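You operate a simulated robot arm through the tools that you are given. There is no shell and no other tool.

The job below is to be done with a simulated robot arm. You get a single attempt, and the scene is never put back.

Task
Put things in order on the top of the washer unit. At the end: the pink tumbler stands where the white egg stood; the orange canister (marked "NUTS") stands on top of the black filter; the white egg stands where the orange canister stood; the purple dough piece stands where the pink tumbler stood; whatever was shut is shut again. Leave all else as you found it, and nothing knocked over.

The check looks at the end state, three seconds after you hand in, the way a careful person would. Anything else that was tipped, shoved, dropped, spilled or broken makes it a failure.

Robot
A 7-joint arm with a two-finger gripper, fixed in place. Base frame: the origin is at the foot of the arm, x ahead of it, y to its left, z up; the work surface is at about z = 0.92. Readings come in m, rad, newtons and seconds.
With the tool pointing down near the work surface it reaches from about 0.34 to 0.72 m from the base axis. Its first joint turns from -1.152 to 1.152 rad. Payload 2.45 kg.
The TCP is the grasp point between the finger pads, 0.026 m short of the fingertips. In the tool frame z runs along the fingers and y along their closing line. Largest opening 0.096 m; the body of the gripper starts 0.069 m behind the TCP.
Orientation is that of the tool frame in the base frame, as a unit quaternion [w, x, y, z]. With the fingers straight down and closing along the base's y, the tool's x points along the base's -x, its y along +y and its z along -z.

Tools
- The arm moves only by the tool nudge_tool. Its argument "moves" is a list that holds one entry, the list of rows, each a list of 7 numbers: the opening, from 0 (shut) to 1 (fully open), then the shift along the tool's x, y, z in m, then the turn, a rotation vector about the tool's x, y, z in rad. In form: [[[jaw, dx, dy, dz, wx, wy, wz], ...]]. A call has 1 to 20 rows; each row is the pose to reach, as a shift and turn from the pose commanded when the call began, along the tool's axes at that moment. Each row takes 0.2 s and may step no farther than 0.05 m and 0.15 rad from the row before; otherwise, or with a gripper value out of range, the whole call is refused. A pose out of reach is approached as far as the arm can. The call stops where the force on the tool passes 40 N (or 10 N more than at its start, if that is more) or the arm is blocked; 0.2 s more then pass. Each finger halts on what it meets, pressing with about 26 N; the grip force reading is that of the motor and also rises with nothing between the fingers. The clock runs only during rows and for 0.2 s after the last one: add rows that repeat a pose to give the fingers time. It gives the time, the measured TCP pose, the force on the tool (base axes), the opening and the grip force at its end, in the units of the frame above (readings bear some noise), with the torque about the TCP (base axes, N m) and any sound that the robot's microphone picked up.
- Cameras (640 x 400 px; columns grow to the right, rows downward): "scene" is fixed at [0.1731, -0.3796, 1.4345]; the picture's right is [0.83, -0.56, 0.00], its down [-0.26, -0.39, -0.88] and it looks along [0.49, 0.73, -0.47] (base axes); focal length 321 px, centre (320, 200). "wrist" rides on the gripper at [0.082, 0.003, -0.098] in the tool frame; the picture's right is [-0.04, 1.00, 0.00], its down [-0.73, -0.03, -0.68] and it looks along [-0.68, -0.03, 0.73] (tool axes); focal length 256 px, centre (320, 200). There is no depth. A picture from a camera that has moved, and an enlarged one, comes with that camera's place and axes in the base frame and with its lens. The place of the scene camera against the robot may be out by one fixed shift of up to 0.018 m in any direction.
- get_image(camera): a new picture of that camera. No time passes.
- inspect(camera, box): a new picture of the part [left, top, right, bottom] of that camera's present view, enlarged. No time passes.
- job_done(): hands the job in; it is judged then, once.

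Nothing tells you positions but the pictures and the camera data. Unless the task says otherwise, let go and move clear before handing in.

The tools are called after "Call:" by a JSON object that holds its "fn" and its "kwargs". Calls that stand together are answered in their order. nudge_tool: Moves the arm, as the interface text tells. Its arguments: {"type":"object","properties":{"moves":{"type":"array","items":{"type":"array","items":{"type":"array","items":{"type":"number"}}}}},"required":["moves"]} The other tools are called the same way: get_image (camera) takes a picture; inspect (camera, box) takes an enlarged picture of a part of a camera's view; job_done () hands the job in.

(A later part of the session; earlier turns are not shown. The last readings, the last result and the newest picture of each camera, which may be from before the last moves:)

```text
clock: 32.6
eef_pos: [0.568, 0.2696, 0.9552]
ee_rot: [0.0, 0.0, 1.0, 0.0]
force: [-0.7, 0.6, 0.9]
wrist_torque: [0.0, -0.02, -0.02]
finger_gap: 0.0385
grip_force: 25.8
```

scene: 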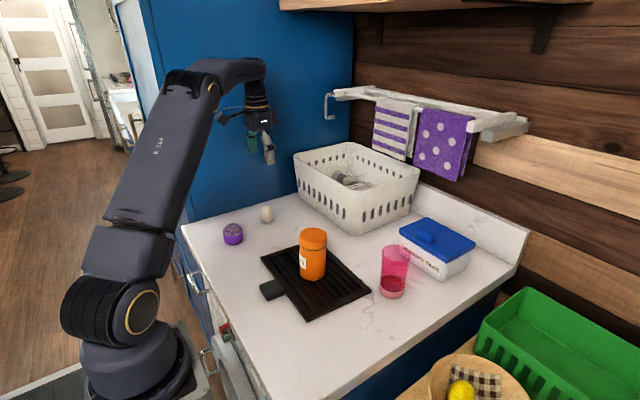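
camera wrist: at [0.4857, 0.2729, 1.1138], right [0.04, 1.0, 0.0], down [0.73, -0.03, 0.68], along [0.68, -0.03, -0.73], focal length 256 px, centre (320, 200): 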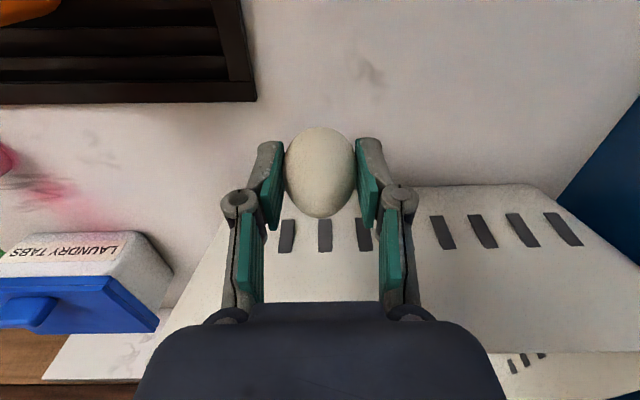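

Call:
{"fn": "nudge_tool", "kwargs": {"moves": [[[0.39, 0, 0, 0.001, 0, 0, 0], [0.39, 0, 0, 0.001, 0, 0, 0]]]}}

```text
clock: 33.2
eef_pos: [0.5685, 0.2685, 0.956]
ee_rot: [0.0, 0.0, 1.0, 0.001]
force: [-6.1, -2.9, 17.0]
wrist_torque: [-0.07, 0.21, -0.03]
finger_gap: 0.0388
grip_force: 25.8
```

Firm contact now. I'll back off 1 mm and open slowly.

Call:
{"fn": "nudge_tool", "kwargs": {"moves": [[[0.39, 0, 0, -0.001, 0, 0, 0], [0.39, 0, 0, -0.001, 0, 0, 0], [0.4, 0, 0, -0.001, 0, 0, 0], [0.41, 0, 0, -0.001, 0, 0, 0], [0.43, 0, 0, -0.001, 0, 0, 0], [0.46, 0, 0, -0.001, 0, 0, 0], [0.5, 0, 0, -0.001, 0, 0, 0], [0.55, 0, 0, -0.001, 0, 0, 0], [0.55, 0, 0, -0.001, 0, 0, 0]]]}}

Call:
{"fn": "inspect", "kwargs": {"camera": "wrist", "box": [200, 100, 440, 250]}}

```text
clock: 35.2
eef_pos: [0.5692, 0.2683, 0.9553]
ee_rot: [0.0, 0.001, 1.0, -0.001]
force: [0.4, 0.8, -0.3]
wrist_torque: [-0.01, 0.01, -0.02]
finger_gap: 0.0526
grip_force: 0.0
```

```text
2.67 times, centred on (320, 175) of wrist
camera zoom: at [0.4871, 0.2721, 1.0532], right [0.04, 1.0, 0.0], down [0.73, -0.03, 0.68], along [0.68, -0.03, -0.73], focal length 683 px, centre (320, 267)
```

zoom: 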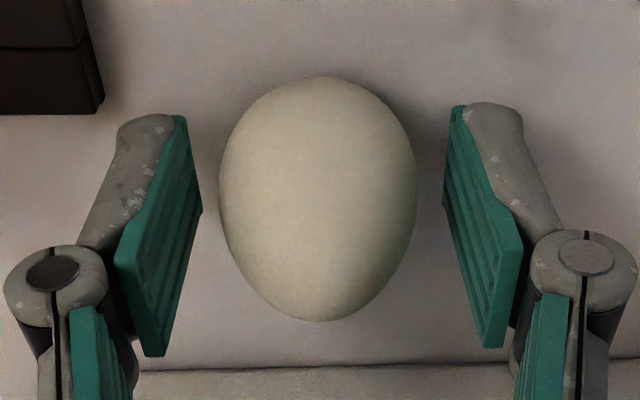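

The egg stands on its own. I'll open fully, rise straight up, and travel to above the tumbler.

Call:
{"fn": "nudge_tool", "kwargs": {"moves": [[[0.7, 0, 0, 0, 0, 0, 0], [0.9, 0, 0, 0, 0, 0, 0], [1, 0, 0, -0.005, 0, 0, 0], [1, 0, 0, -0.03, 0, 0, 0], [1, 0, 0, -0.07, 0, 0, 0], [1, 0, 0, -0.115, 0, 0, 0], [1, 0, 0, -0.16, 0, 0, 0], [1, -0.003, -0.04, -0.18, 0, 0, 0], [1, -0.006, -0.08, -0.18, 0, 0, 0], [1, -0.01, -0.12, -0.18, 0, 0, 0], [1, -0.013, -0.16, -0.18, 0, 0, 0], [1, -0.016, -0.2, -0.18, 0, 0, 0], [1, -0.019, -0.24, -0.18, 0, 0, 0], [1, -0.022, -0.275, -0.18, 0, 0, 0], [1, -0.023, -0.302, -0.18, 0, 0, 0], [1, -0.023, -0.302, -0.18, 0, 0, 0]]]}}

Call:
{"fn": "get_image", "kwargs": {"camera": "wrist"}}

Call:
{"fn": "get_image", "kwargs": {"camera": "scene"}}

```text
clock: 38.6
eef_pos: [0.5928, -0.0313, 1.1349]
ee_rot: [0.0, 0.0, 1.0, 0.0]
force: [-0.2, -1.0, 0.6]
wrist_torque: [0.02, -0.02, 0.02]
finger_gap: 0.0959
grip_force: 0.1
```

```text
taken
camera wrist: at [0.5121, -0.0271, 1.2342], right [0.04, 1.0, 0.0], down [0.73, -0.03, 0.68], along [0.68, -0.03, -0.73], focal length 256 px, centre (320, 200)
```

wrist: 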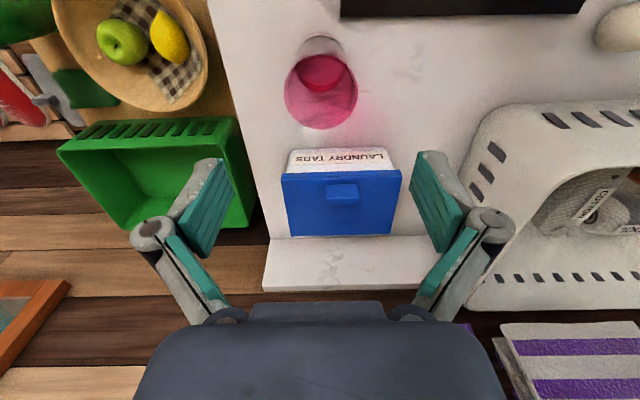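

```text
taken
```

scene: 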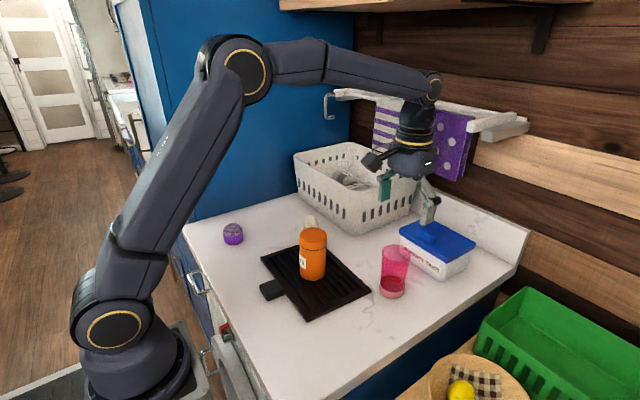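

Now above the tumbler. I'll zoom in to fix its position and look for any contents.

Call:
{"fn": "inspect", "kwargs": {"camera": "wrist", "box": [240, 20, 400, 140]}}

Call:
{"fn": "inspect", "kwargs": {"camera": "scene", "box": [360, 230, 430, 305]}}

Call:
{"fn": "inspect", "kwargs": {"camera": "scene", "box": [270, 190, 370, 300]}}

```text
3.33 times, centred on (320, 80) of wrist
camera zoom: at [0.5121, -0.0271, 1.2342], right [0.04, 1.0, 0.0], down [0.73, -0.03, 0.68], along [0.68, -0.03, -0.73], focal length 853 px, centre (320, 600)
```

zoom: 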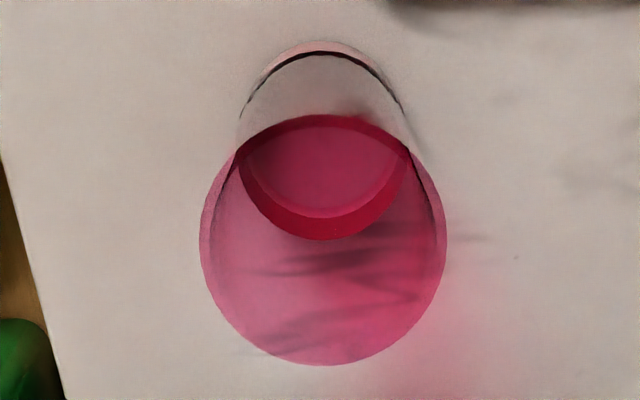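

```text
5.33 times, centred on (395, 268) of scene
camera zoom: at [0.1731, -0.3796, 1.4345], right [0.83, -0.56, 0.0], down [-0.26, -0.39, -0.88], along [0.49, 0.73, -0.47], focal length 1710 px, centre (-80, -160)
```

zoom: 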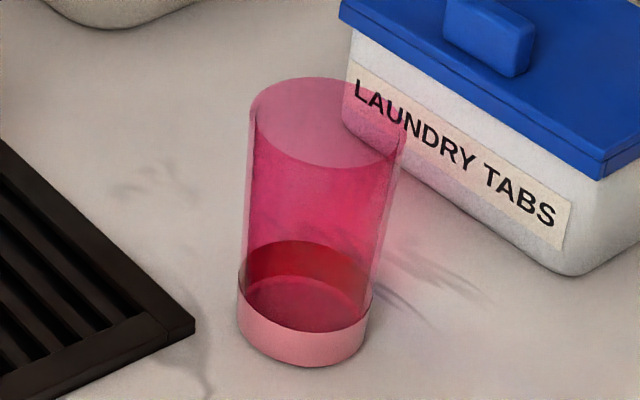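

```text
3.64 times, centred on (320, 245) of scene
camera zoom: at [0.1731, -0.3796, 1.4345], right [0.83, -0.56, 0.0], down [-0.26, -0.39, -0.88], along [0.49, 0.73, -0.47], focal length 1166 px, centre (320, 36)
```

zoom: 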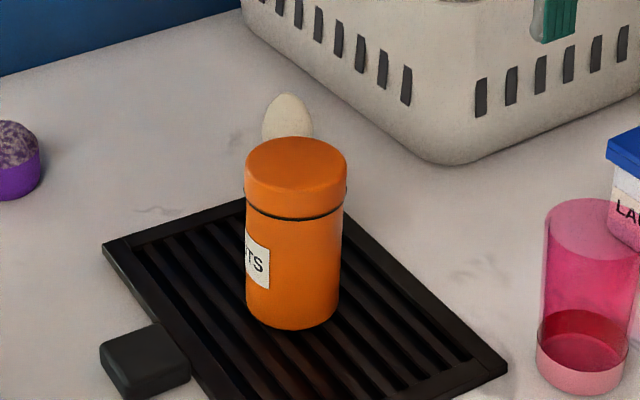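

The tumbler is empty-looking and slightly tapered: rim about 0.061 wide at z ≈ 1.019, centred near (0.592, -0.029). I'll descend to pre-grasp height and check.

Call:
{"fn": "nudge_tool", "kwargs": {"moves": [[[1, 0.002, 0.001, 0.03, 0, 0, 0], [1, 0.002, 0.001, 0.06, 0, 0, 0], [1, 0.002, 0.001, 0.09, 0, 0, 0], [1, 0.002, 0.001, 0.115, 0, 0, 0], [1, 0.002, 0.001, 0.134, 0, 0, 0], [1, 0.002, 0.001, 0.134, 0, 0, 0], [1, 0.002, 0.001, 0.134, 0, 0, 0]]]}}

Call:
{"fn": "inspect", "kwargs": {"camera": "wrist", "box": [160, 60, 480, 260]}}

Call:
{"fn": "inspect", "kwargs": {"camera": "scene", "box": [350, 190, 450, 305]}}

```text
clock: 40.2
eef_pos: [0.5914, -0.0291, 1.0002]
ee_rot: [0.0, 0.0, 1.0, 0.001]
force: [-1.0, -0.6, 0.5]
wrist_torque: [0.03, -0.03, -0.02]
finger_gap: 0.096
grip_force: 0.0
```

```text
2.00 times, centred on (320, 160) of wrist
camera zoom: at [0.5104, -0.0261, 1.098], right [0.04, 1.0, 0.0], down [0.73, -0.03, 0.68], along [0.68, -0.03, -0.73], focal length 512 px, centre (320, 280)
```

zoom: 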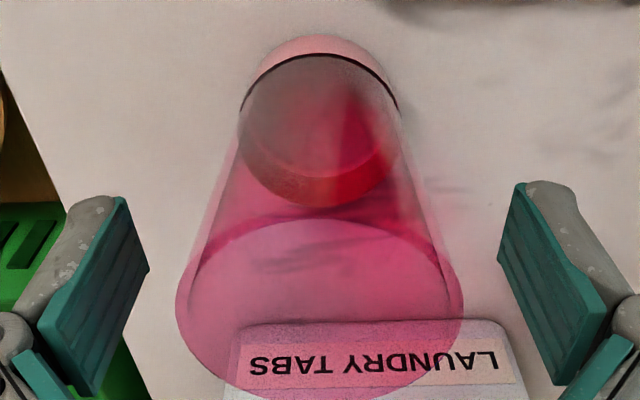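

```text
3.48 times, centred on (400, 248) of scene
camera zoom: at [0.1731, -0.3796, 1.4345], right [0.83, -0.56, 0.0], down [-0.26, -0.39, -0.88], along [0.49, 0.73, -0.47], focal length 1115 px, centre (42, 35)
```

zoom: 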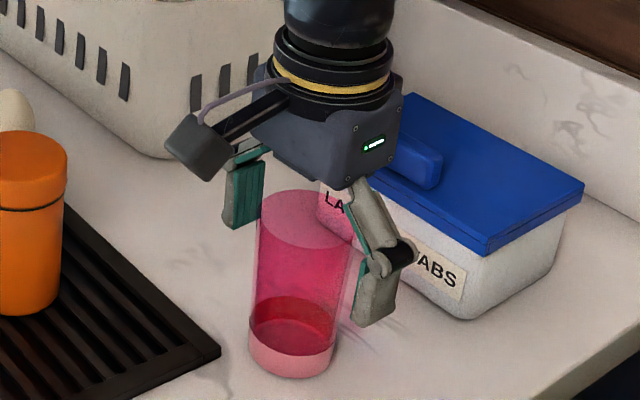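

Well centred: the rim is about 0.022 above the TCP. I'll raise 4 mm and close gradually.

Call:
{"fn": "nudge_tool", "kwargs": {"moves": [[[1, 0.001, -0.0005, -0.004, 0, 0, 0], [0.8, 0.001, -0.0005, -0.004, 0, 0, 0], [0.7, 0.001, -0.0005, -0.004, 0, 0, 0], [0.65, 0.001, -0.0005, -0.004, 0, 0, 0], [0.63, 0.001, -0.0005, -0.004, 0, 0, 0], [0.63, 0.001, -0.0005, -0.004, 0, 0, 0], [0.63, 0.001, -0.0005, -0.004, 0, 0, 0]]]}}

Call:
{"fn": "inspect", "kwargs": {"camera": "wrist", "box": [160, 60, 480, 260]}}

```text
clock: 41.8
eef_pos: [0.5907, -0.0307, 1.0034]
ee_rot: [0.0, 0.0, 1.0, 0.0]
force: [-0.3, 0.0, -0.4]
wrist_torque: [-0.01, -0.01, 0.03]
finger_gap: 0.0604
grip_force: 0.1
```

```text
2.00 times, centred on (320, 160) of wrist
camera zoom: at [0.509, -0.0277, 1.1026], right [0.04, 1.0, 0.0], down [0.73, -0.03, 0.68], along [0.68, -0.03, -0.73], focal length 512 px, centre (320, 280)
```

zoom: 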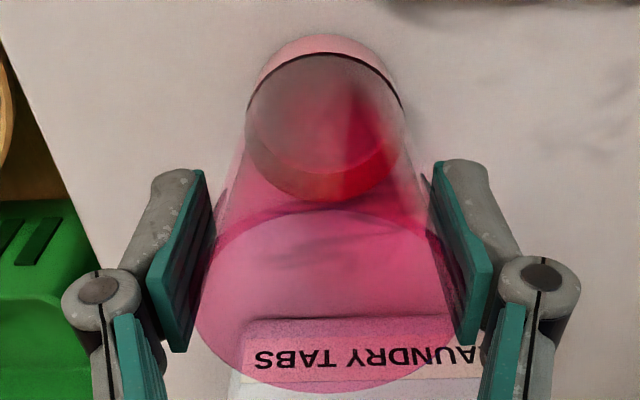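

No contact at 0.0604 yet; I'll continue closing in small steps.

Call:
{"fn": "nudge_tool", "kwargs": {"moves": [[[0.62, 0, 0.0005, 0, 0, 0, 0], [0.61, 0, 0.0005, 0, 0, 0, 0], [0.6, 0, 0.0005, 0, 0, 0, 0], [0.6, 0, 0.0005, 0, 0, 0, 0]]]}}

```text
clock: 42.8
eef_pos: [0.5892, -0.0312, 1.0032]
ee_rot: [0.0, -0.001, 1.0, 0.0]
force: [0.0, 0.2, 0.3]
wrist_torque: [-0.02, 0.0, 0.0]
finger_gap: 0.0576
grip_force: 0.9
```

Call:
{"fn": "nudge_tool", "kwargs": {"moves": [[[0.59, 0, 0, 0, 0, 0, 0], [0.585, 0, 0, 0, 0, 0, 0], [0.585, 0, 0, 0, 0, 0, 0]]]}}

Call:
{"fn": "inspect", "kwargs": {"camera": "wrist", "box": [160, 60, 480, 260]}}

Call:
{"fn": "inspect", "kwargs": {"camera": "scene", "box": [350, 190, 450, 305]}}

```text
clock: 43.6
eef_pos: [0.5886, -0.0308, 1.0054]
ee_rot: [0.001, 0.0, 1.0, 0.0]
force: [-1.0, 1.1, 0.2]
wrist_torque: [0.01, 0.0, 0.04]
finger_gap: 0.0573
grip_force: 0.7
```

```text
2.00 times, centred on (320, 160) of wrist
camera zoom: at [0.5085, -0.0275, 1.1033], right [0.04, 1.0, 0.0], down [0.73, -0.03, 0.68], along [0.68, -0.03, -0.73], focal length 512 px, centre (320, 280)
```

zoom: 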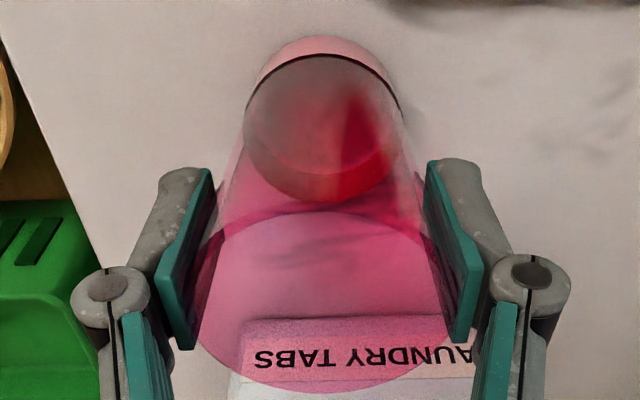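

```text
3.48 times, centred on (400, 248) of scene
camera zoom: at [0.1731, -0.3796, 1.4345], right [0.83, -0.56, 0.0], down [-0.26, -0.39, -0.88], along [0.49, 0.73, -0.47], focal length 1115 px, centre (42, 35)
```

zoom: 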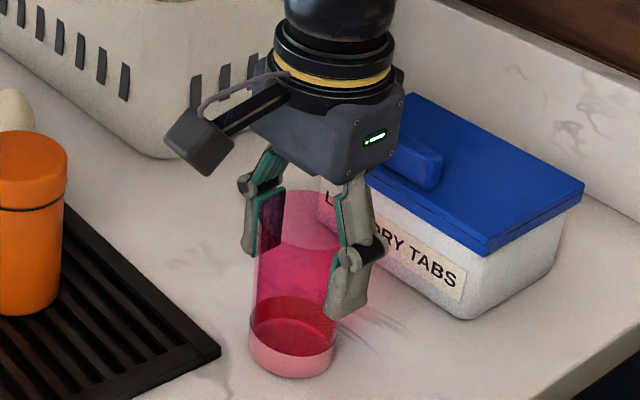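

Contact seems to be starting at about 0.0573. I'll tighten a bit more.

Call:
{"fn": "nudge_tool", "kwargs": {"moves": [[[0.58, 0, 0, 0, 0, 0, 0], [0.575, 0, 0, 0, 0, 0, 0], [0.575, 0, 0, 0, 0, 0, 0], [0.575, 0, 0, 0, 0, 0, 0]]]}}

```text
clock: 44.6
eef_pos: [0.5897, -0.0321, 1.0041]
ee_rot: [0.0, -0.001, 1.0, 0.0]
force: [0.2, 0.3, -0.4]
wrist_torque: [-0.03, 0.0, 0.02]
finger_gap: 0.0561
grip_force: 26.4
```

It's gripped at 0.056 with 26 N. I'll do a slow test lift.

Call:
{"fn": "nudge_tool", "kwargs": {"moves": [[[0.575, 0, 0, -0.004, 0, 0, 0], [0.575, 0, 0, -0.01, 0, 0, 0], [0.575, 0, 0, -0.018, 0, 0, 0], [0.575, 0, 0, -0.025, 0, 0, 0], [0.575, 0, 0, -0.025, 0, 0, 0]]]}}

Call:
{"fn": "inspect", "kwargs": {"camera": "wrist", "box": [160, 60, 480, 260]}}

Call:
{"fn": "inspect", "kwargs": {"camera": "scene", "box": [350, 190, 450, 305]}}

```text
clock: 45.8
eef_pos: [0.5888, -0.0332, 1.0293]
ee_rot: [0.001, 0.0, 1.0, 0.0]
force: [0.0, 0.3, -1.8]
wrist_torque: [0.04, -0.03, -0.02]
finger_gap: 0.056
grip_force: 26.1
```

```text
2.00 times, centred on (320, 160) of wrist
camera zoom: at [0.5073, -0.0284, 1.1289], right [0.04, 1.0, 0.0], down [0.73, -0.03, 0.68], along [0.68, -0.03, -0.73], focal length 512 px, centre (320, 280)
```

zoom: 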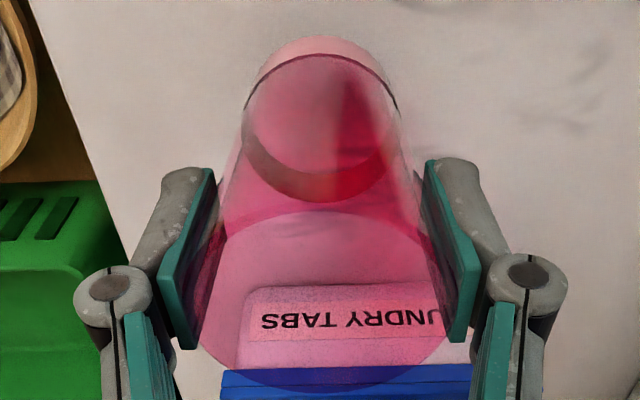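

```text
3.48 times, centred on (400, 248) of scene
camera zoom: at [0.1731, -0.3796, 1.4345], right [0.83, -0.56, 0.0], down [-0.26, -0.39, -0.88], along [0.49, 0.73, -0.47], focal length 1115 px, centre (42, 35)
```

zoom: 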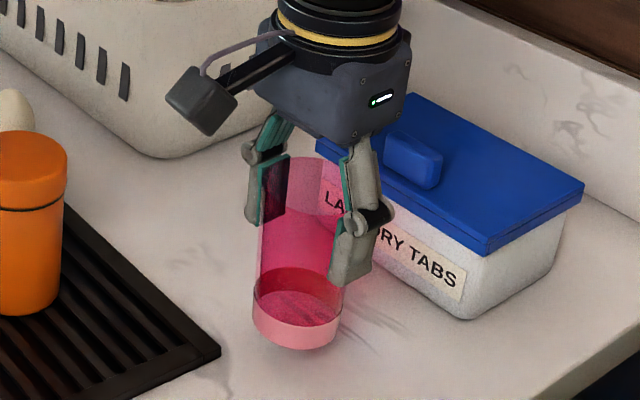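

The tumbler lifted upright. I'll raise it to z ≈ 1.16 to clear everything, then carry it towards the egg's old spot at (0.490, 0.390).

Call:
{"fn": "nudge_tool", "kwargs": {"moves": [[[0.575, 0, 0, -0.02, 0, 0, 0], [0.575, 0, 0, -0.045, 0, 0, 0], [0.575, 0, 0, -0.07, 0, 0, 0], [0.575, 0, 0, -0.095, 0, 0, 0], [0.575, 0, 0, -0.12, 0, 0, 0], [0.575, 0, 0, -0.13, 0, 0, 0], [0.575, 0.004, 0.015, -0.13, 0, 0, 0], [0.575, 0.01, 0.04, -0.13, 0, 0, 0], [0.575, 0.017, 0.07, -0.13, 0, 0, 0], [0.575, 0.024, 0.1, -0.13, 0, 0, 0], [0.575, 0.031, 0.13, -0.13, 0, 0, 0], [0.575, 0.038, 0.16, -0.13, 0, 0, 0], [0.575, 0.044, 0.185, -0.13, 0, 0, 0], [0.575, 0.047, 0.2, -0.13, 0, 0, 0], [0.575, 0.047, 0.2, -0.13, 0, 0, 0]]]}}

Call:
{"fn": "get_image", "kwargs": {"camera": "scene"}}

```text
clock: 49.0
eef_pos: [0.5405, 0.1694, 1.1608]
ee_rot: [0.0, 0.0, 1.0, 0.0]
force: [0.7, -0.1, -0.6]
wrist_torque: [0.03, -0.01, -0.01]
finger_gap: 0.0564
grip_force: 26.2
```

```text
taken
```

scene: 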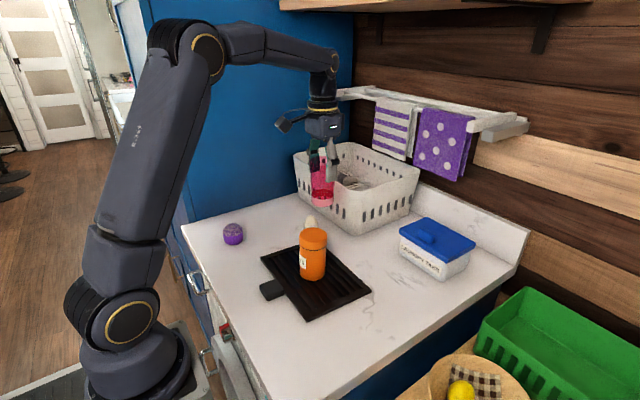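

The tumbler is held steady. I'll continue to the egg's old spot.

Call:
{"fn": "nudge_tool", "kwargs": {"moves": [[[0.575, 0.004, 0.015, 0, 0, 0, 0], [0.575, 0.01, 0.04, 0, 0, 0, 0], [0.575, 0.017, 0.07, 0, 0, 0, 0], [0.575, 0.024, 0.1, 0, 0, 0, 0], [0.575, 0.031, 0.13, 0, 0, 0, 0], [0.575, 0.038, 0.16, 0, 0, 0, 0], [0.575, 0.045, 0.19, 0, 0, 0, 0], [0.575, 0.049, 0.21, 0, 0, 0, 0], [0.575, 0.0515, 0.2205, 0, 0, 0, 0], [0.575, 0.0515, 0.2205, 0, 0, 0, 0], [0.575, 0.0515, 0.2205, 0.03, 0, 0, 0], [0.575, 0.0515, 0.2205, 0.06, 0, 0, 0], [0.575, 0.0515, 0.2205, 0.09, 0, 0, 0], [0.575, 0.0515, 0.2205, 0.12, 0, 0, 0], [0.575, 0.0515, 0.2205, 0.135, 0, 0, 0], [0.575, 0.0515, 0.2205, 0.135, 0, 0, 0]]]}}

Call:
{"fn": "get_image", "kwargs": {"camera": "wrist"}}

Call:
{"fn": "inspect", "kwargs": {"camera": "scene", "box": [210, 130, 330, 245]}}

```text
clock: 52.4
eef_pos: [0.4872, 0.3884, 1.0242]
ee_rot: [0.0, -0.001, 1.0, 0.001]
force: [-0.4, 0.7, -2.1]
wrist_torque: [-0.04, 0.02, 0.02]
finger_gap: 0.0562
grip_force: 25.8
```

```text
taken
camera wrist: at [0.4068, 0.3929, 1.1218], right [0.04, 1.0, 0.0], down [0.73, -0.03, 0.68], along [0.68, -0.03, -0.73], focal length 256 px, centre (320, 200)
```

wrist: 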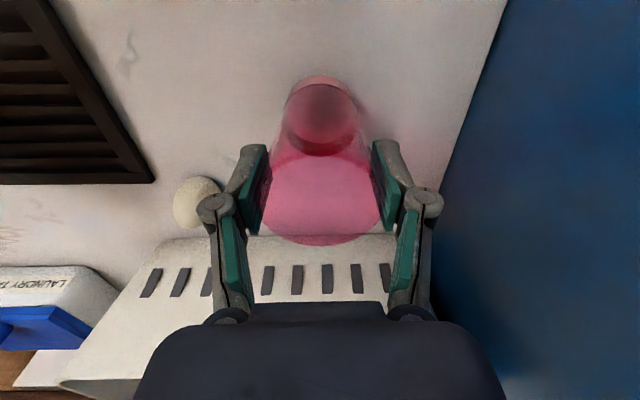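

```text
3.48 times, centred on (270, 188) of scene
camera zoom: at [0.1731, -0.3796, 1.4345], right [0.83, -0.56, 0.0], down [-0.26, -0.39, -0.88], along [0.49, 0.73, -0.47], focal length 1115 px, centre (494, 244)
```

zoom: 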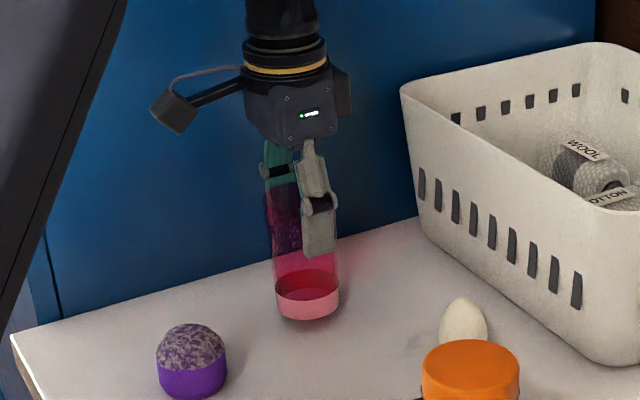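

Over the spot. I'll lower to just above the counter, then feel for contact.

Call:
{"fn": "nudge_tool", "kwargs": {"moves": [[[0.575, 0, 0, 0.006, 0, 0, 0], [0.575, 0, 0, 0.012, 0, 0, 0], [0.575, 0, 0, 0.016, 0, 0, 0], [0.575, 0, 0, 0.017, 0, 0, 0], [0.575, 0, 0, 0.017, 0, 0, 0]]]}}

```text
clock: 53.6
eef_pos: [0.4887, 0.3879, 1.0086]
ee_rot: [0.001, -0.001, 1.0, 0.002]
force: [-1.9, 1.0, 12.1]
wrist_torque: [0.0, -0.1, -0.04]
finger_gap: 0.0566
grip_force: 26.0
```

There's contact slightly earlier than expected. I'll check the tumbler's pose before releasing.

Call:
{"fn": "inspect", "kwargs": {"camera": "wrist", "box": [160, 60, 480, 260]}}

Call:
{"fn": "inspect", "kwargs": {"camera": "scene", "box": [230, 160, 310, 240]}}

```text
2.00 times, centred on (320, 160) of wrist
camera zoom: at [0.4084, 0.392, 1.107], right [0.04, 1.0, 0.0], down [0.73, -0.03, 0.68], along [0.68, -0.03, -0.73], focal length 512 px, centre (320, 280)
```

zoom: 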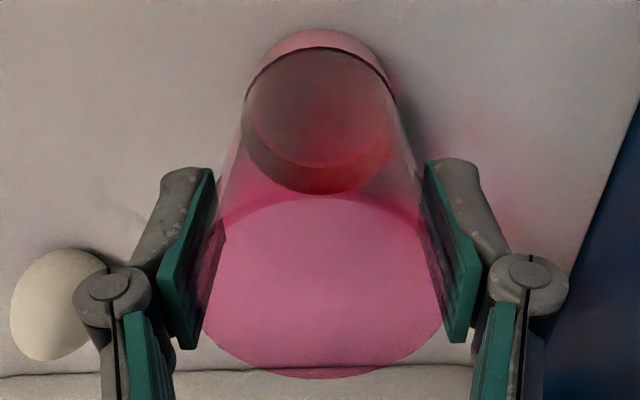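

```text
5.00 times, centred on (270, 200) of scene
camera zoom: at [0.1728, -0.3797, 1.4345], right [0.83, -0.56, 0.0], down [-0.26, -0.39, -0.88], along [0.49, 0.73, -0.47], focal length 1603 px, centre (570, 200)
```

zoom: 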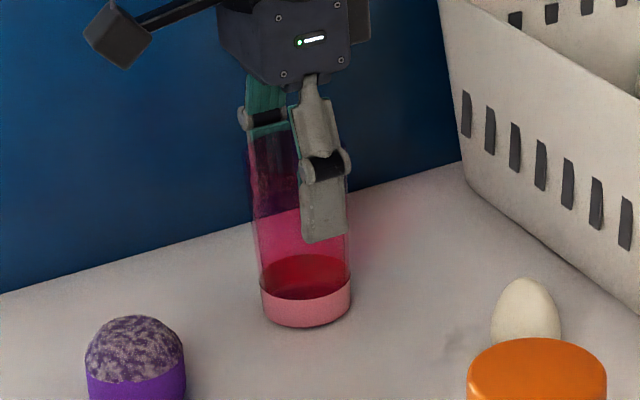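

It slipped down a few mm in the grip but is upright and seated. I'll ease off and open slowly.

Call:
{"fn": "nudge_tool", "kwargs": {"moves": [[[0.575, 0, 0, -0.001, 0, 0, 0], [0.58, 0, 0, -0.001, 0, 0, 0], [0.59, 0, 0, -0.001, 0, 0, 0], [0.6, 0, 0, -0.001, 0, 0, 0], [0.62, 0, 0, -0.001, 0, 0, 0], [0.65, 0, 0, -0.001, 0, 0, 0], [0.7, 0, 0, -0.001, 0, 0, 0], [0.8, 0, 0, -0.001, 0, 0, 0], [1, 0, 0, -0.001, 0, 0, 0], [1, 0, 0, -0.001, 0, 0, 0]]]}}

Call:
{"fn": "inspect", "kwargs": {"camera": "wrist", "box": [160, 60, 480, 260]}}

Call:
{"fn": "inspect", "kwargs": {"camera": "scene", "box": [230, 160, 310, 240]}}

```text
clock: 55.8
eef_pos: [0.4904, 0.3887, 1.0083]
ee_rot: [0.0, 0.0, 1.0, 0.001]
force: [0.6, -0.5, -0.2]
wrist_torque: [0.02, 0.02, -0.02]
finger_gap: 0.0961
grip_force: 0.1
```

```text
2.00 times, centred on (320, 160) of wrist
camera zoom: at [0.4084, 0.392, 1.1074], right [0.04, 1.0, 0.0], down [0.73, -0.03, 0.68], along [0.68, -0.03, -0.73], focal length 512 px, centre (320, 280)
```

zoom: 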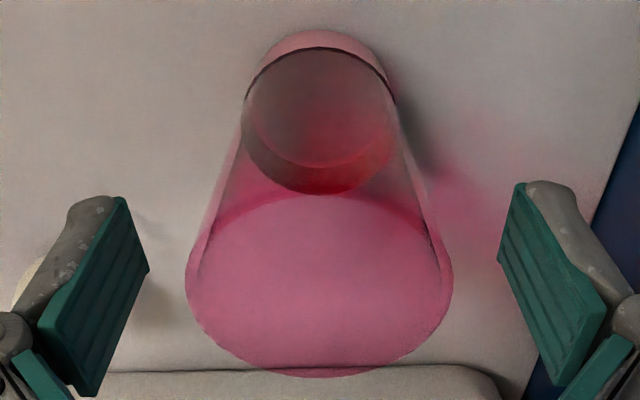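

```text
5.00 times, centred on (270, 200) of scene
camera zoom: at [0.1731, -0.3796, 1.4345], right [0.83, -0.56, 0.0], down [-0.26, -0.39, -0.88], along [0.49, 0.73, -0.47], focal length 1603 px, centre (570, 200)
```

zoom: 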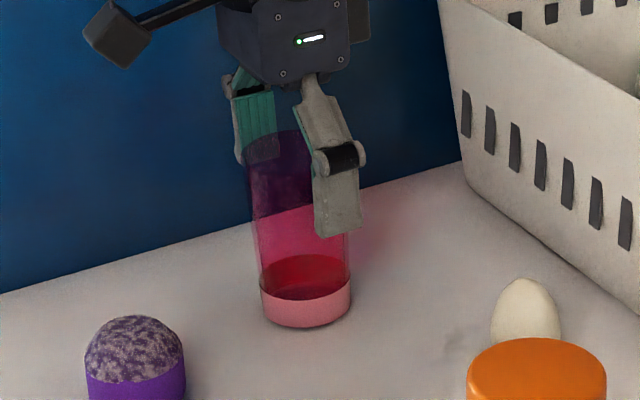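

The tumbler stands where the egg was. I'll rise and go above the dough near (0.372, 0.349).

Call:
{"fn": "nudge_tool", "kwargs": {"moves": [[[1, 0, 0, -0.03, 0, 0, 0], [1, 0, 0, -0.07, 0, 0, 0], [1, 0, 0, -0.11, 0, 0, 0], [1, 0, 0, -0.13, 0, 0, 0], [1, 0.03, -0.01, -0.13, 0, 0, 0], [1, 0.06, -0.02, -0.13, 0, 0, 0], [1, 0.09, -0.03, -0.12, 0, 0, 0], [1, 0.118, -0.04, -0.1, 0, 0, 0], [1, 0.118, -0.04, -0.1, 0, 0, 0], [1, 0.118, -0.04, -0.1, 0, 0, 0]]]}}

Call:
{"fn": "get_image", "kwargs": {"camera": "wrist"}}

Call:
{"fn": "get_image", "kwargs": {"camera": "scene"}}

```text
clock: 58.0
eef_pos: [0.3697, 0.3487, 1.1066]
ee_rot: [0.0, 0.0, 1.0, 0.0]
force: [1.1, 0.2, -0.1]
wrist_torque: [0.0, 0.01, 0.02]
finger_gap: 0.0958
grip_force: 0.2
```

```text
taken
camera wrist: at [0.2893, 0.3521, 1.2054], right [0.04, 1.0, 0.0], down [0.73, -0.03, 0.68], along [0.68, -0.03, -0.73], focal length 256 px, centre (320, 200)
```

wrist: 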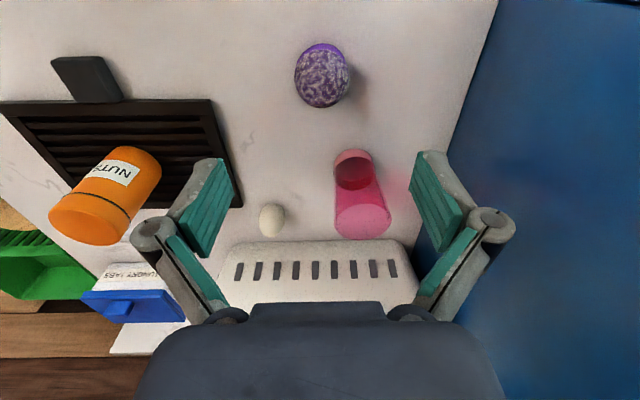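

```text
taken
```

scene: 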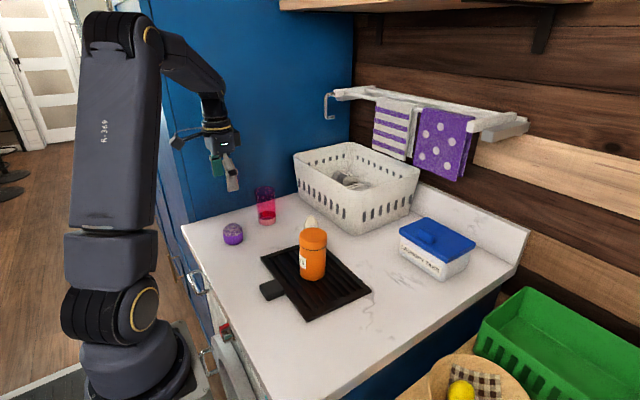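

Call:
{"fn": "inspect", "kwargs": {"camera": "wrist", "box": [260, 20, 380, 130]}}

Call:
{"fn": "inspect", "kwargs": {"camera": "scene", "box": [205, 205, 265, 255]}}

```text
3.64 times, centred on (320, 75) of wrist
camera zoom: at [0.2893, 0.3521, 1.2054], right [0.04, 1.0, 0.0], down [0.73, -0.03, 0.68], along [0.68, -0.03, -0.73], focal length 931 px, centre (320, 654)
```

zoom: 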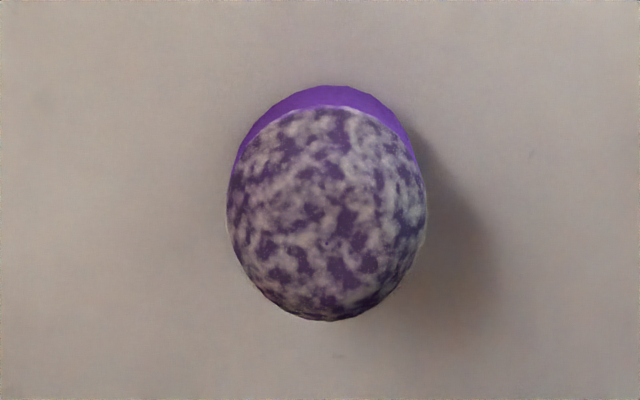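

```text
8.00 times, centred on (235, 230) of scene
camera zoom: at [0.1731, -0.3796, 1.4345], right [0.83, -0.56, 0.0], down [-0.26, -0.39, -0.88], along [0.49, 0.73, -0.47], focal length 2565 px, centre (1000, -40)
```

zoom: 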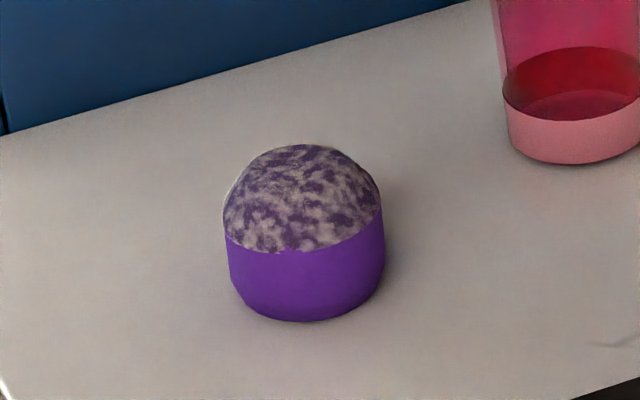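

The dough is at (0.370, 0.350), about 0.053 wide and 0.05 tall. I'll descend and check before closing.

Call:
{"fn": "nudge_tool", "kwargs": {"moves": [[[1, 0.001, 0.001, 0.03, 0, 0, 0], [1, 0.001, 0.001, 0.06, 0, 0, 0], [1, 0.001, 0.001, 0.09, 0, 0, 0], [1, 0.001, 0.001, 0.1, 0, 0, 0], [1, 0.001, 0.001, 0.1, 0, 0, 0]]]}}

Call:
{"fn": "inspect", "kwargs": {"camera": "wrist", "box": [160, 40, 480, 240]}}

```text
clock: 59.2
eef_pos: [0.3716, 0.3496, 1.0055]
ee_rot: [0.0, 0.001, 1.0, 0.001]
force: [-0.4, 0.4, 0.1]
wrist_torque: [0.02, 0.0, 0.0]
finger_gap: 0.0962
grip_force: 0.0
```

```text
2.00 times, centred on (320, 140) of wrist
camera zoom: at [0.2901, 0.3533, 1.1037], right [0.04, 1.0, 0.0], down [0.73, -0.03, 0.68], along [0.68, -0.03, -0.73], focal length 512 px, centre (320, 320)
```

zoom: 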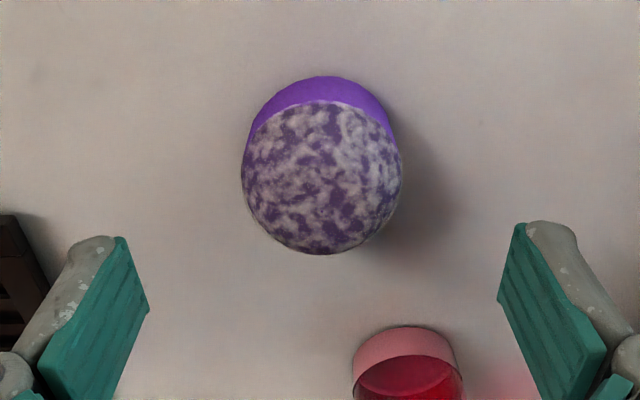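

Centred. I'll lower to z ≈ 0.953 and close gradually.

Call:
{"fn": "nudge_tool", "kwargs": {"moves": [[[1, 0.001, 0, 0.02, 0, 0, 0], [1, 0.001, 0, 0.04, 0, 0, 0], [1, 0.001, 0, 0.0525, 0, 0, 0], [0.8, 0.001, 0, 0.0525, 0, 0, 0], [0.65, 0.001, 0, 0.0525, 0, 0, 0], [0.6, 0.001, 0, 0.0525, 0, 0, 0], [0.57, 0.001, 0, 0.0525, 0, 0, 0], [0.57, 0.001, 0, 0.0525, 0, 0, 0]]]}}

Call:
{"fn": "inspect", "kwargs": {"camera": "wrist", "box": [160, 60, 480, 260]}}

Call:
{"fn": "inspect", "kwargs": {"camera": "scene", "box": [195, 185, 275, 255]}}

```text
clock: 61.0
eef_pos: [0.3699, 0.3497, 0.9551]
ee_rot: [-0.001, 0.0, 1.0, -0.001]
force: [0.2, 0.3, -0.1]
wrist_torque: [-0.02, 0.02, 0.0]
finger_gap: 0.0546
grip_force: 0.1
```

```text
2.00 times, centred on (320, 160) of wrist
camera zoom: at [0.29, 0.3538, 1.0537], right [0.04, 1.0, 0.0], down [0.73, -0.03, 0.68], along [0.68, -0.03, -0.73], focal length 512 px, centre (320, 280)
```

zoom: 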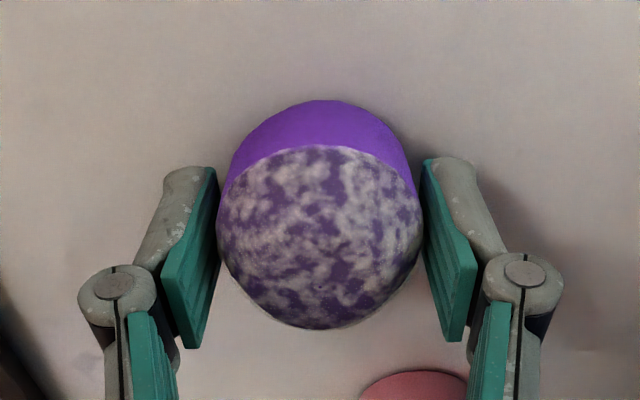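

```text
5.71 times, centred on (235, 220) of scene
camera zoom: at [0.1731, -0.3796, 1.4345], right [0.83, -0.56, 0.0], down [-0.26, -0.39, -0.88], along [0.49, 0.73, -0.47], focal length 1832 px, centre (806, 86)
```

zoom: 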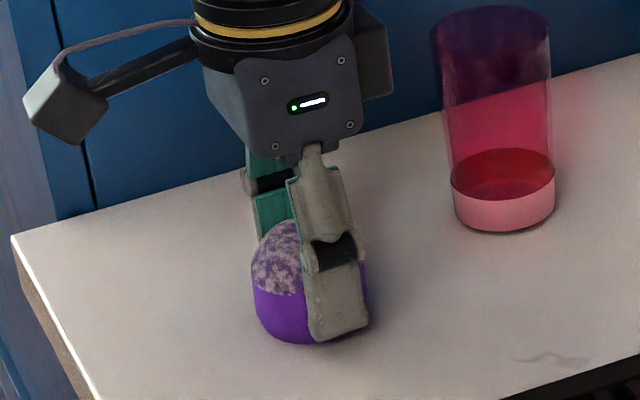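

The fingers nearly touch the dough. I'll close in fine steps and watch the force.

Call:
{"fn": "nudge_tool", "kwargs": {"moves": [[[0.56, 0.0005, 0, 0.002, 0, 0, 0], [0.55, 0.0005, 0, 0.002, 0, 0, 0], [0.545, 0.0005, 0, 0.002, 0, 0, 0], [0.545, 0.0005, 0, 0.002, 0, 0, 0]]]}}

```text
clock: 62.0
eef_pos: [0.3705, 0.3506, 0.9536]
ee_rot: [0.0, 0.0, 1.0, -0.001]
force: [-0.9, 0.1, -0.2]
wrist_torque: [0.03, 0.02, -0.03]
finger_gap: 0.0522
grip_force: 0.0
```

Call:
{"fn": "nudge_tool", "kwargs": {"moves": [[[0.535, 0, 0, 0, 0, 0, 0], [0.525, 0, 0, 0, 0, 0, 0], [0.52, 0, 0, 0, 0, 0, 0], [0.52, 0, 0, 0, 0, 0, 0]]]}}

Call:
{"fn": "inspect", "kwargs": {"camera": "wrist", "box": [160, 60, 480, 260]}}

```text
clock: 63.0
eef_pos: [0.3699, 0.3491, 0.9532]
ee_rot: [0.0, -0.001, 1.0, 0.001]
force: [-0.3, 0.2, 0.0]
wrist_torque: [0.03, -0.01, 0.02]
finger_gap: 0.051
grip_force: 0.5
```

```text
2.00 times, centred on (320, 160) of wrist
camera zoom: at [0.289, 0.3534, 1.052], right [0.04, 1.0, 0.0], down [0.73, -0.03, 0.68], along [0.68, -0.03, -0.73], focal length 512 px, centre (320, 280)
```

zoom: 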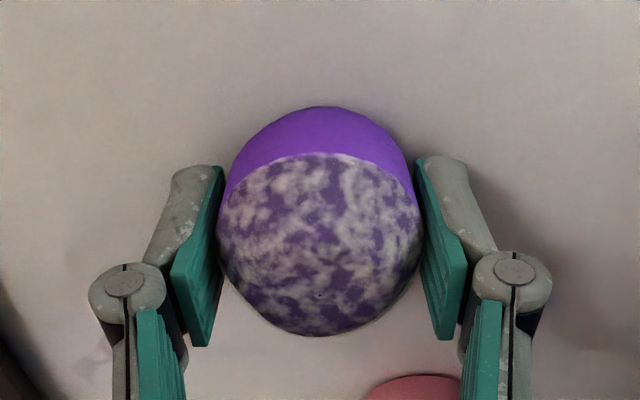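

Contact at about 0.051. I'll tighten slightly.

Call:
{"fn": "nudge_tool", "kwargs": {"moves": [[[0.515, 0, 0, 0, 0, 0, 0], [0.515, 0, 0, 0, 0, 0, 0], [0.515, 0, 0, 0, 0, 0, 0]]]}}

```text
clock: 63.8
eef_pos: [0.3709, 0.3496, 0.9531]
ee_rot: [0.001, 0.0, 1.0, 0.0]
force: [0.0, 0.7, 1.9]
wrist_torque: [0.05, -0.04, -0.01]
finger_gap: 0.0506
grip_force: 11.7
```

Call:
{"fn": "nudge_tool", "kwargs": {"moves": [[[0.51, 0, 0, 0, 0, 0, 0], [0.51, 0, 0, 0, 0, 0, 0], [0.51, 0, 0, -0.005, 0, 0, 0], [0.51, 0, 0, -0.012, 0, 0, 0], [0.51, 0, 0, -0.02, 0, 0, 0], [0.51, 0, 0, -0.025, 0, 0, 0], [0.51, 0, 0, -0.025, 0, 0, 0]]]}}

Call:
{"fn": "inspect", "kwargs": {"camera": "wrist", "box": [160, 60, 480, 260]}}

Call:
{"fn": "inspect", "kwargs": {"camera": "scene", "box": [195, 185, 275, 255]}}

```text
clock: 65.4
eef_pos: [0.369, 0.349, 0.9792]
ee_rot: [0.0, 0.0, 1.0, 0.0]
force: [0.3, 0.6, -0.7]
wrist_torque: [-0.02, 0.02, 0.02]
finger_gap: 0.0502
grip_force: 26.2
```

```text
2.00 times, centred on (320, 160) of wrist
camera zoom: at [0.2874, 0.3524, 1.078], right [0.04, 1.0, 0.0], down [0.73, -0.03, 0.68], along [0.68, -0.03, -0.73], focal length 512 px, centre (320, 280)
```

zoom: 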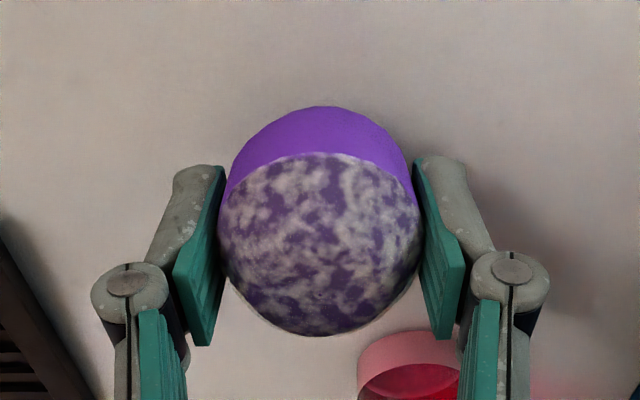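

```text
5.71 times, centred on (235, 220) of scene
camera zoom: at [0.1731, -0.3796, 1.4345], right [0.83, -0.56, 0.0], down [-0.26, -0.39, -0.88], along [0.49, 0.73, -0.47], focal length 1832 px, centre (806, 86)
```

zoom: 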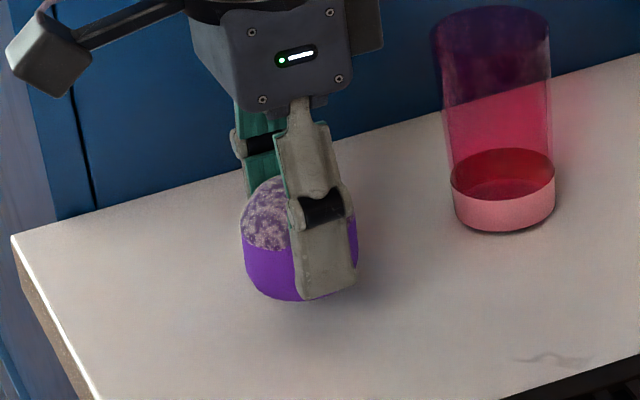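

The dough is held upright. I'll raise it to z ≈ 1.14, above the canister, and carry it to the tumbler's old spot at (0.591, -0.029).

Call:
{"fn": "nudge_tool", "kwargs": {"moves": [[[0.51, 0, 0, -0.025, 0, 0, 0], [0.51, 0, 0, -0.055, 0, 0, 0], [0.51, 0, 0, -0.085, 0, 0, 0], [0.51, 0, 0, -0.115, 0, 0, 0], [0.51, 0, 0, -0.145, 0, 0, 0], [0.51, 0, 0, -0.16, 0, 0, 0], [0.51, -0.01, -0.017, -0.16, 0, 0, 0], [0.51, -0.025, -0.043, -0.16, 0, 0, 0], [0.51, -0.042, -0.072, -0.16, 0, 0, 0], [0.51, -0.059, -0.101, -0.16, 0, 0, 0], [0.51, -0.076, -0.13, -0.16, 0, 0, 0], [0.51, -0.093, -0.159, -0.16, 0, 0, 0], [0.51, -0.11, -0.188, -0.16, 0, 0, 0], [0.51, -0.127, -0.217, -0.16, 0, 0, 0], [0.51, -0.144, -0.246, -0.16, 0, 0, 0], [0.51, -0.161, -0.275, -0.16, 0, 0, 0], [0.51, -0.178, -0.304, -0.16, 0, 0, 0], [0.51, -0.195, -0.333, -0.16, 0, 0, 0], [0.51, -0.212, -0.362, -0.16, 0, 0, 0], [0.51, -0.2215, -0.379, -0.16, 0, 0, 0]]]}}

Call:
{"fn": "get_image", "kwargs": {"camera": "wrist"}}

Call:
{"fn": "get_image", "kwargs": {"camera": "scene"}}

```text
clock: 69.6
eef_pos: [0.5913, -0.0333, 1.1391]
ee_rot: [0.0, 0.0, 1.0, 0.0]
force: [0.4, 0.2, -0.4]
wrist_torque: [0.01, 0.0, 0.0]
finger_gap: 0.0499
grip_force: 26.0
```

```text
taken
camera wrist: at [0.5114, -0.029, 1.2382], right [0.04, 1.0, 0.0], down [0.73, -0.03, 0.68], along [0.68, -0.03, -0.73], focal length 256 px, centre (320, 200)
```

wrist: 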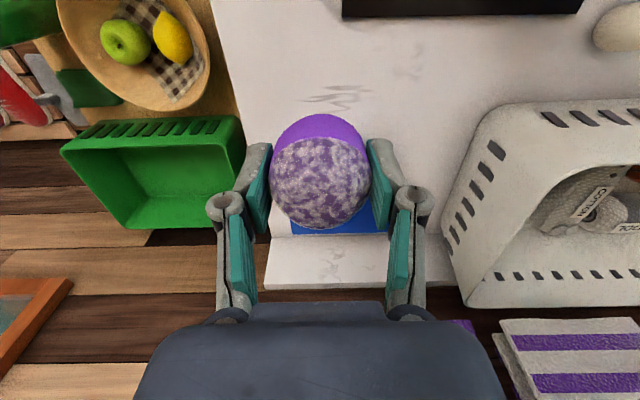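

```text
taken
```

scene: 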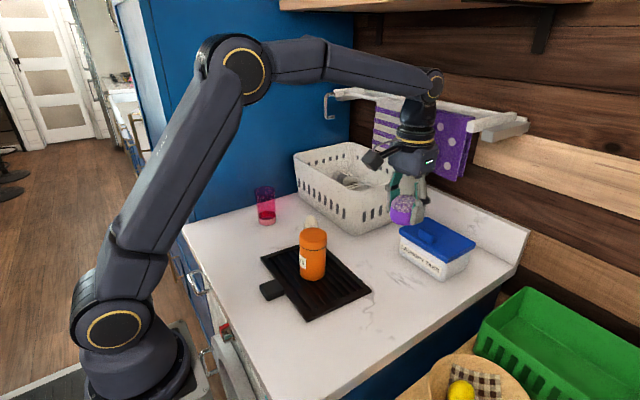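

I'll make a small correction and lower in stages towards the counter.

Call:
{"fn": "nudge_tool", "kwargs": {"moves": [[[0.51, 0.002, 0.0025, 0.02, 0, 0, 0], [0.51, 0.002, 0.0025, 0.05, 0, 0, 0], [0.51, 0.002, 0.0025, 0.08, 0, 0, 0], [0.51, 0.002, 0.0025, 0.11, 0, 0, 0], [0.51, 0.002, 0.0025, 0.14, 0, 0, 0], [0.51, 0.002, 0.0025, 0.16, 0, 0, 0], [0.51, 0.002, 0.0025, 0.174, 0, 0, 0], [0.51, 0.002, 0.0025, 0.174, 0, 0, 0], [0.51, 0.002, 0.0025, 0.174, 0, 0, 0]]]}}

Call:
{"fn": "get_image", "kwargs": {"camera": "wrist"}}

Call:
{"fn": "inspect", "kwargs": {"camera": "scene", "box": [340, 190, 460, 305]}}

```text
clock: 71.6
eef_pos: [0.5874, -0.0282, 0.9638]
ee_rot: [0.0, 0.0, 1.0, 0.001]
force: [-0.2, 0.5, -1.7]
wrist_torque: [-0.03, 0.02, -0.02]
finger_gap: 0.0501
grip_force: 26.3
```

```text
taken
camera wrist: at [0.5069, -0.0237, 1.0622], right [0.04, 1.0, 0.0], down [0.73, -0.03, 0.68], along [0.68, -0.03, -0.73], focal length 256 px, centre (320, 200)
```

wrist: 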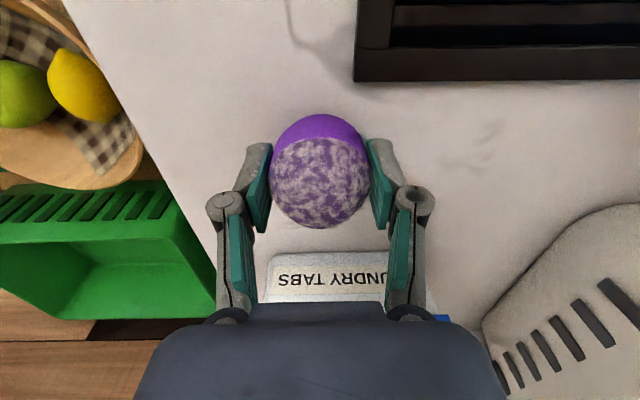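

```text
3.48 times, centred on (400, 248) of scene
camera zoom: at [0.1731, -0.3796, 1.4345], right [0.83, -0.56, 0.0], down [-0.26, -0.39, -0.88], along [0.49, 0.73, -0.47], focal length 1115 px, centre (42, 35)
```

zoom: 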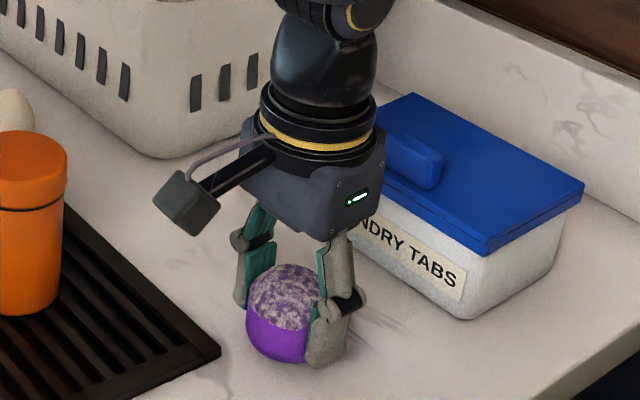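

About 10 mm above the counter. I'll correct a couple of mm and lower to contact.

Call:
{"fn": "nudge_tool", "kwargs": {"moves": [[[0.51, -0.002, -0.0025, 0.003, 0, 0, 0], [0.51, -0.002, -0.0025, 0.006, 0, 0, 0], [0.51, -0.002, -0.0025, 0.008, 0, 0, 0], [0.51, -0.002, -0.0025, 0.008, 0, 0, 0]]]}}

```text
clock: 72.6
eef_pos: [0.5911, -0.0294, 0.9579]
ee_rot: [0.0, 0.0, 1.0, 0.0]
force: [-0.2, -0.7, -0.8]
wrist_torque: [0.0, 0.0, 0.0]
finger_gap: 0.0501
grip_force: 25.8
```

Call:
{"fn": "nudge_tool", "kwargs": {"moves": [[[0.51, 0, 0, 0.001, 0, 0, 0], [0.51, 0, 0, 0.002, 0, 0, 0], [0.51, 0, 0, 0.002, 0, 0, 0]]]}}

```text
clock: 73.4
eef_pos: [0.5903, -0.0308, 0.9547]
ee_rot: [0.0, 0.0, 1.0, -0.001]
force: [-0.4, -0.2, -1.6]
wrist_torque: [0.01, 0.01, -0.02]
finger_gap: 0.05
grip_force: 26.4
```

Call:
{"fn": "nudge_tool", "kwargs": {"moves": [[[0.51, 0, 0, 0.001, 0, 0, 0], [0.51, 0, 0, 0.001, 0, 0, 0]]]}}

Call:
{"fn": "inspect", "kwargs": {"camera": "scene", "box": [350, 240, 430, 305]}}

```text
clock: 74.0
eef_pos: [0.5902, -0.0304, 0.9526]
ee_rot: [0.0, 0.0, 1.0, -0.001]
force: [-0.8, 0.5, -0.8]
wrist_torque: [-0.03, 0.03, 0.0]
finger_gap: 0.0495
grip_force: 25.8
```

```text
6.15 times, centred on (390, 272) of scene
camera zoom: at [0.1731, -0.3796, 1.4345], right [0.83, -0.56, 0.0], down [-0.26, -0.39, -0.88], along [0.49, 0.73, -0.47], focal length 1973 px, centre (-111, -246)
```

zoom: 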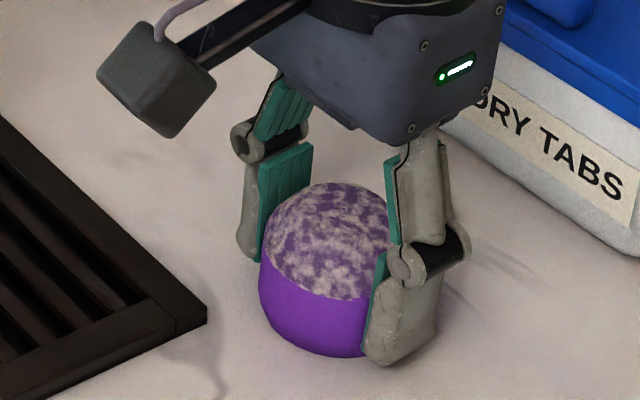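

Call:
{"fn": "nudge_tool", "kwargs": {"moves": [[[0.51, 0, 0, 0.001, 0, 0, 0], [0.51, 0, 0, 0.001, 0, 0, 0]]]}}

```text
clock: 74.6
eef_pos: [0.5907, -0.03, 0.9537]
ee_rot: [0.001, 0.0, 1.0, 0.0]
force: [0.7, -2.7, 4.8]
wrist_torque: [-0.04, 0.03, 0.04]
finger_gap: 0.0498
grip_force: 26.2
```

Light contact (about 5 N). I'll open slowly in place.

Call:
{"fn": "nudge_tool", "kwargs": {"moves": [[[0.51, 0, 0, -0.0005, 0, 0, 0], [0.52, 0, 0, -0.0005, 0, 0, 0], [0.53, 0, 0, -0.0005, 0, 0, 0], [0.54, 0, 0, -0.0005, 0, 0, 0], [0.56, 0, 0, -0.0005, 0, 0, 0], [0.6, 0, 0, -0.0005, 0, 0, 0], [0.7, 0, 0, -0.0005, 0, 0, 0], [0.85, 0, 0, -0.0005, 0, 0, 0], [1, 0, 0, -0.0005, 0, 0, 0], [1, 0, 0, -0.0005, 0, 0, 0]]]}}

Call:
{"fn": "get_image", "kwargs": {"camera": "wrist"}}

Call:
{"fn": "inspect", "kwargs": {"camera": "scene", "box": [350, 240, 430, 305]}}

```text
clock: 76.8
eef_pos: [0.5902, -0.0291, 0.9539]
ee_rot: [0.001, 0.0, 1.0, 0.0]
force: [-0.1, -0.1, 0.0]
wrist_torque: [0.0, 0.03, 0.0]
finger_gap: 0.0962
grip_force: 0.1
```

```text
taken
camera wrist: at [0.509, -0.0261, 1.0526], right [0.04, 1.0, 0.0], down [0.73, -0.03, 0.68], along [0.68, -0.03, -0.73], focal length 256 px, centre (320, 200)
```

wrist: 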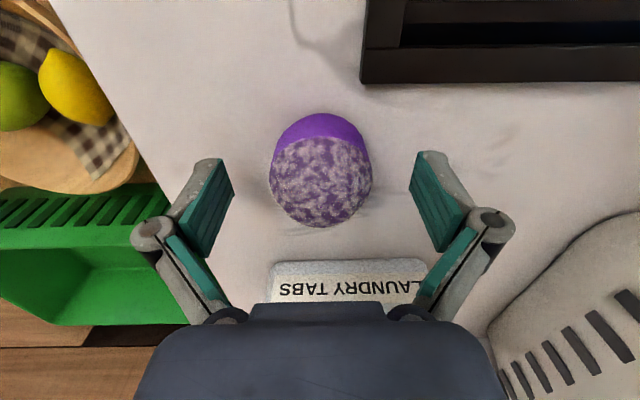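

```text
6.15 times, centred on (390, 272) of scene
camera zoom: at [0.1731, -0.3796, 1.4345], right [0.83, -0.56, 0.0], down [-0.26, -0.39, -0.88], along [0.49, 0.73, -0.47], focal length 1973 px, centre (-111, -246)
```

zoom: 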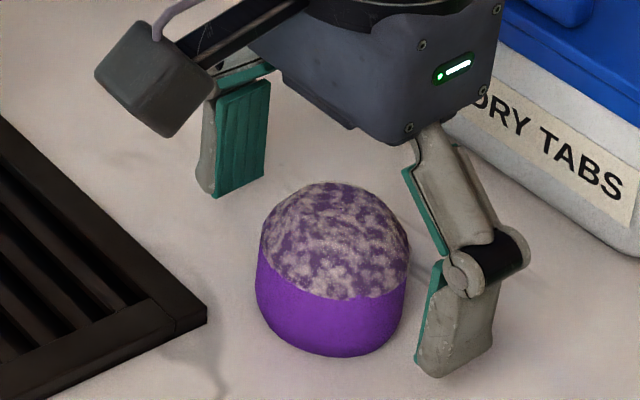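

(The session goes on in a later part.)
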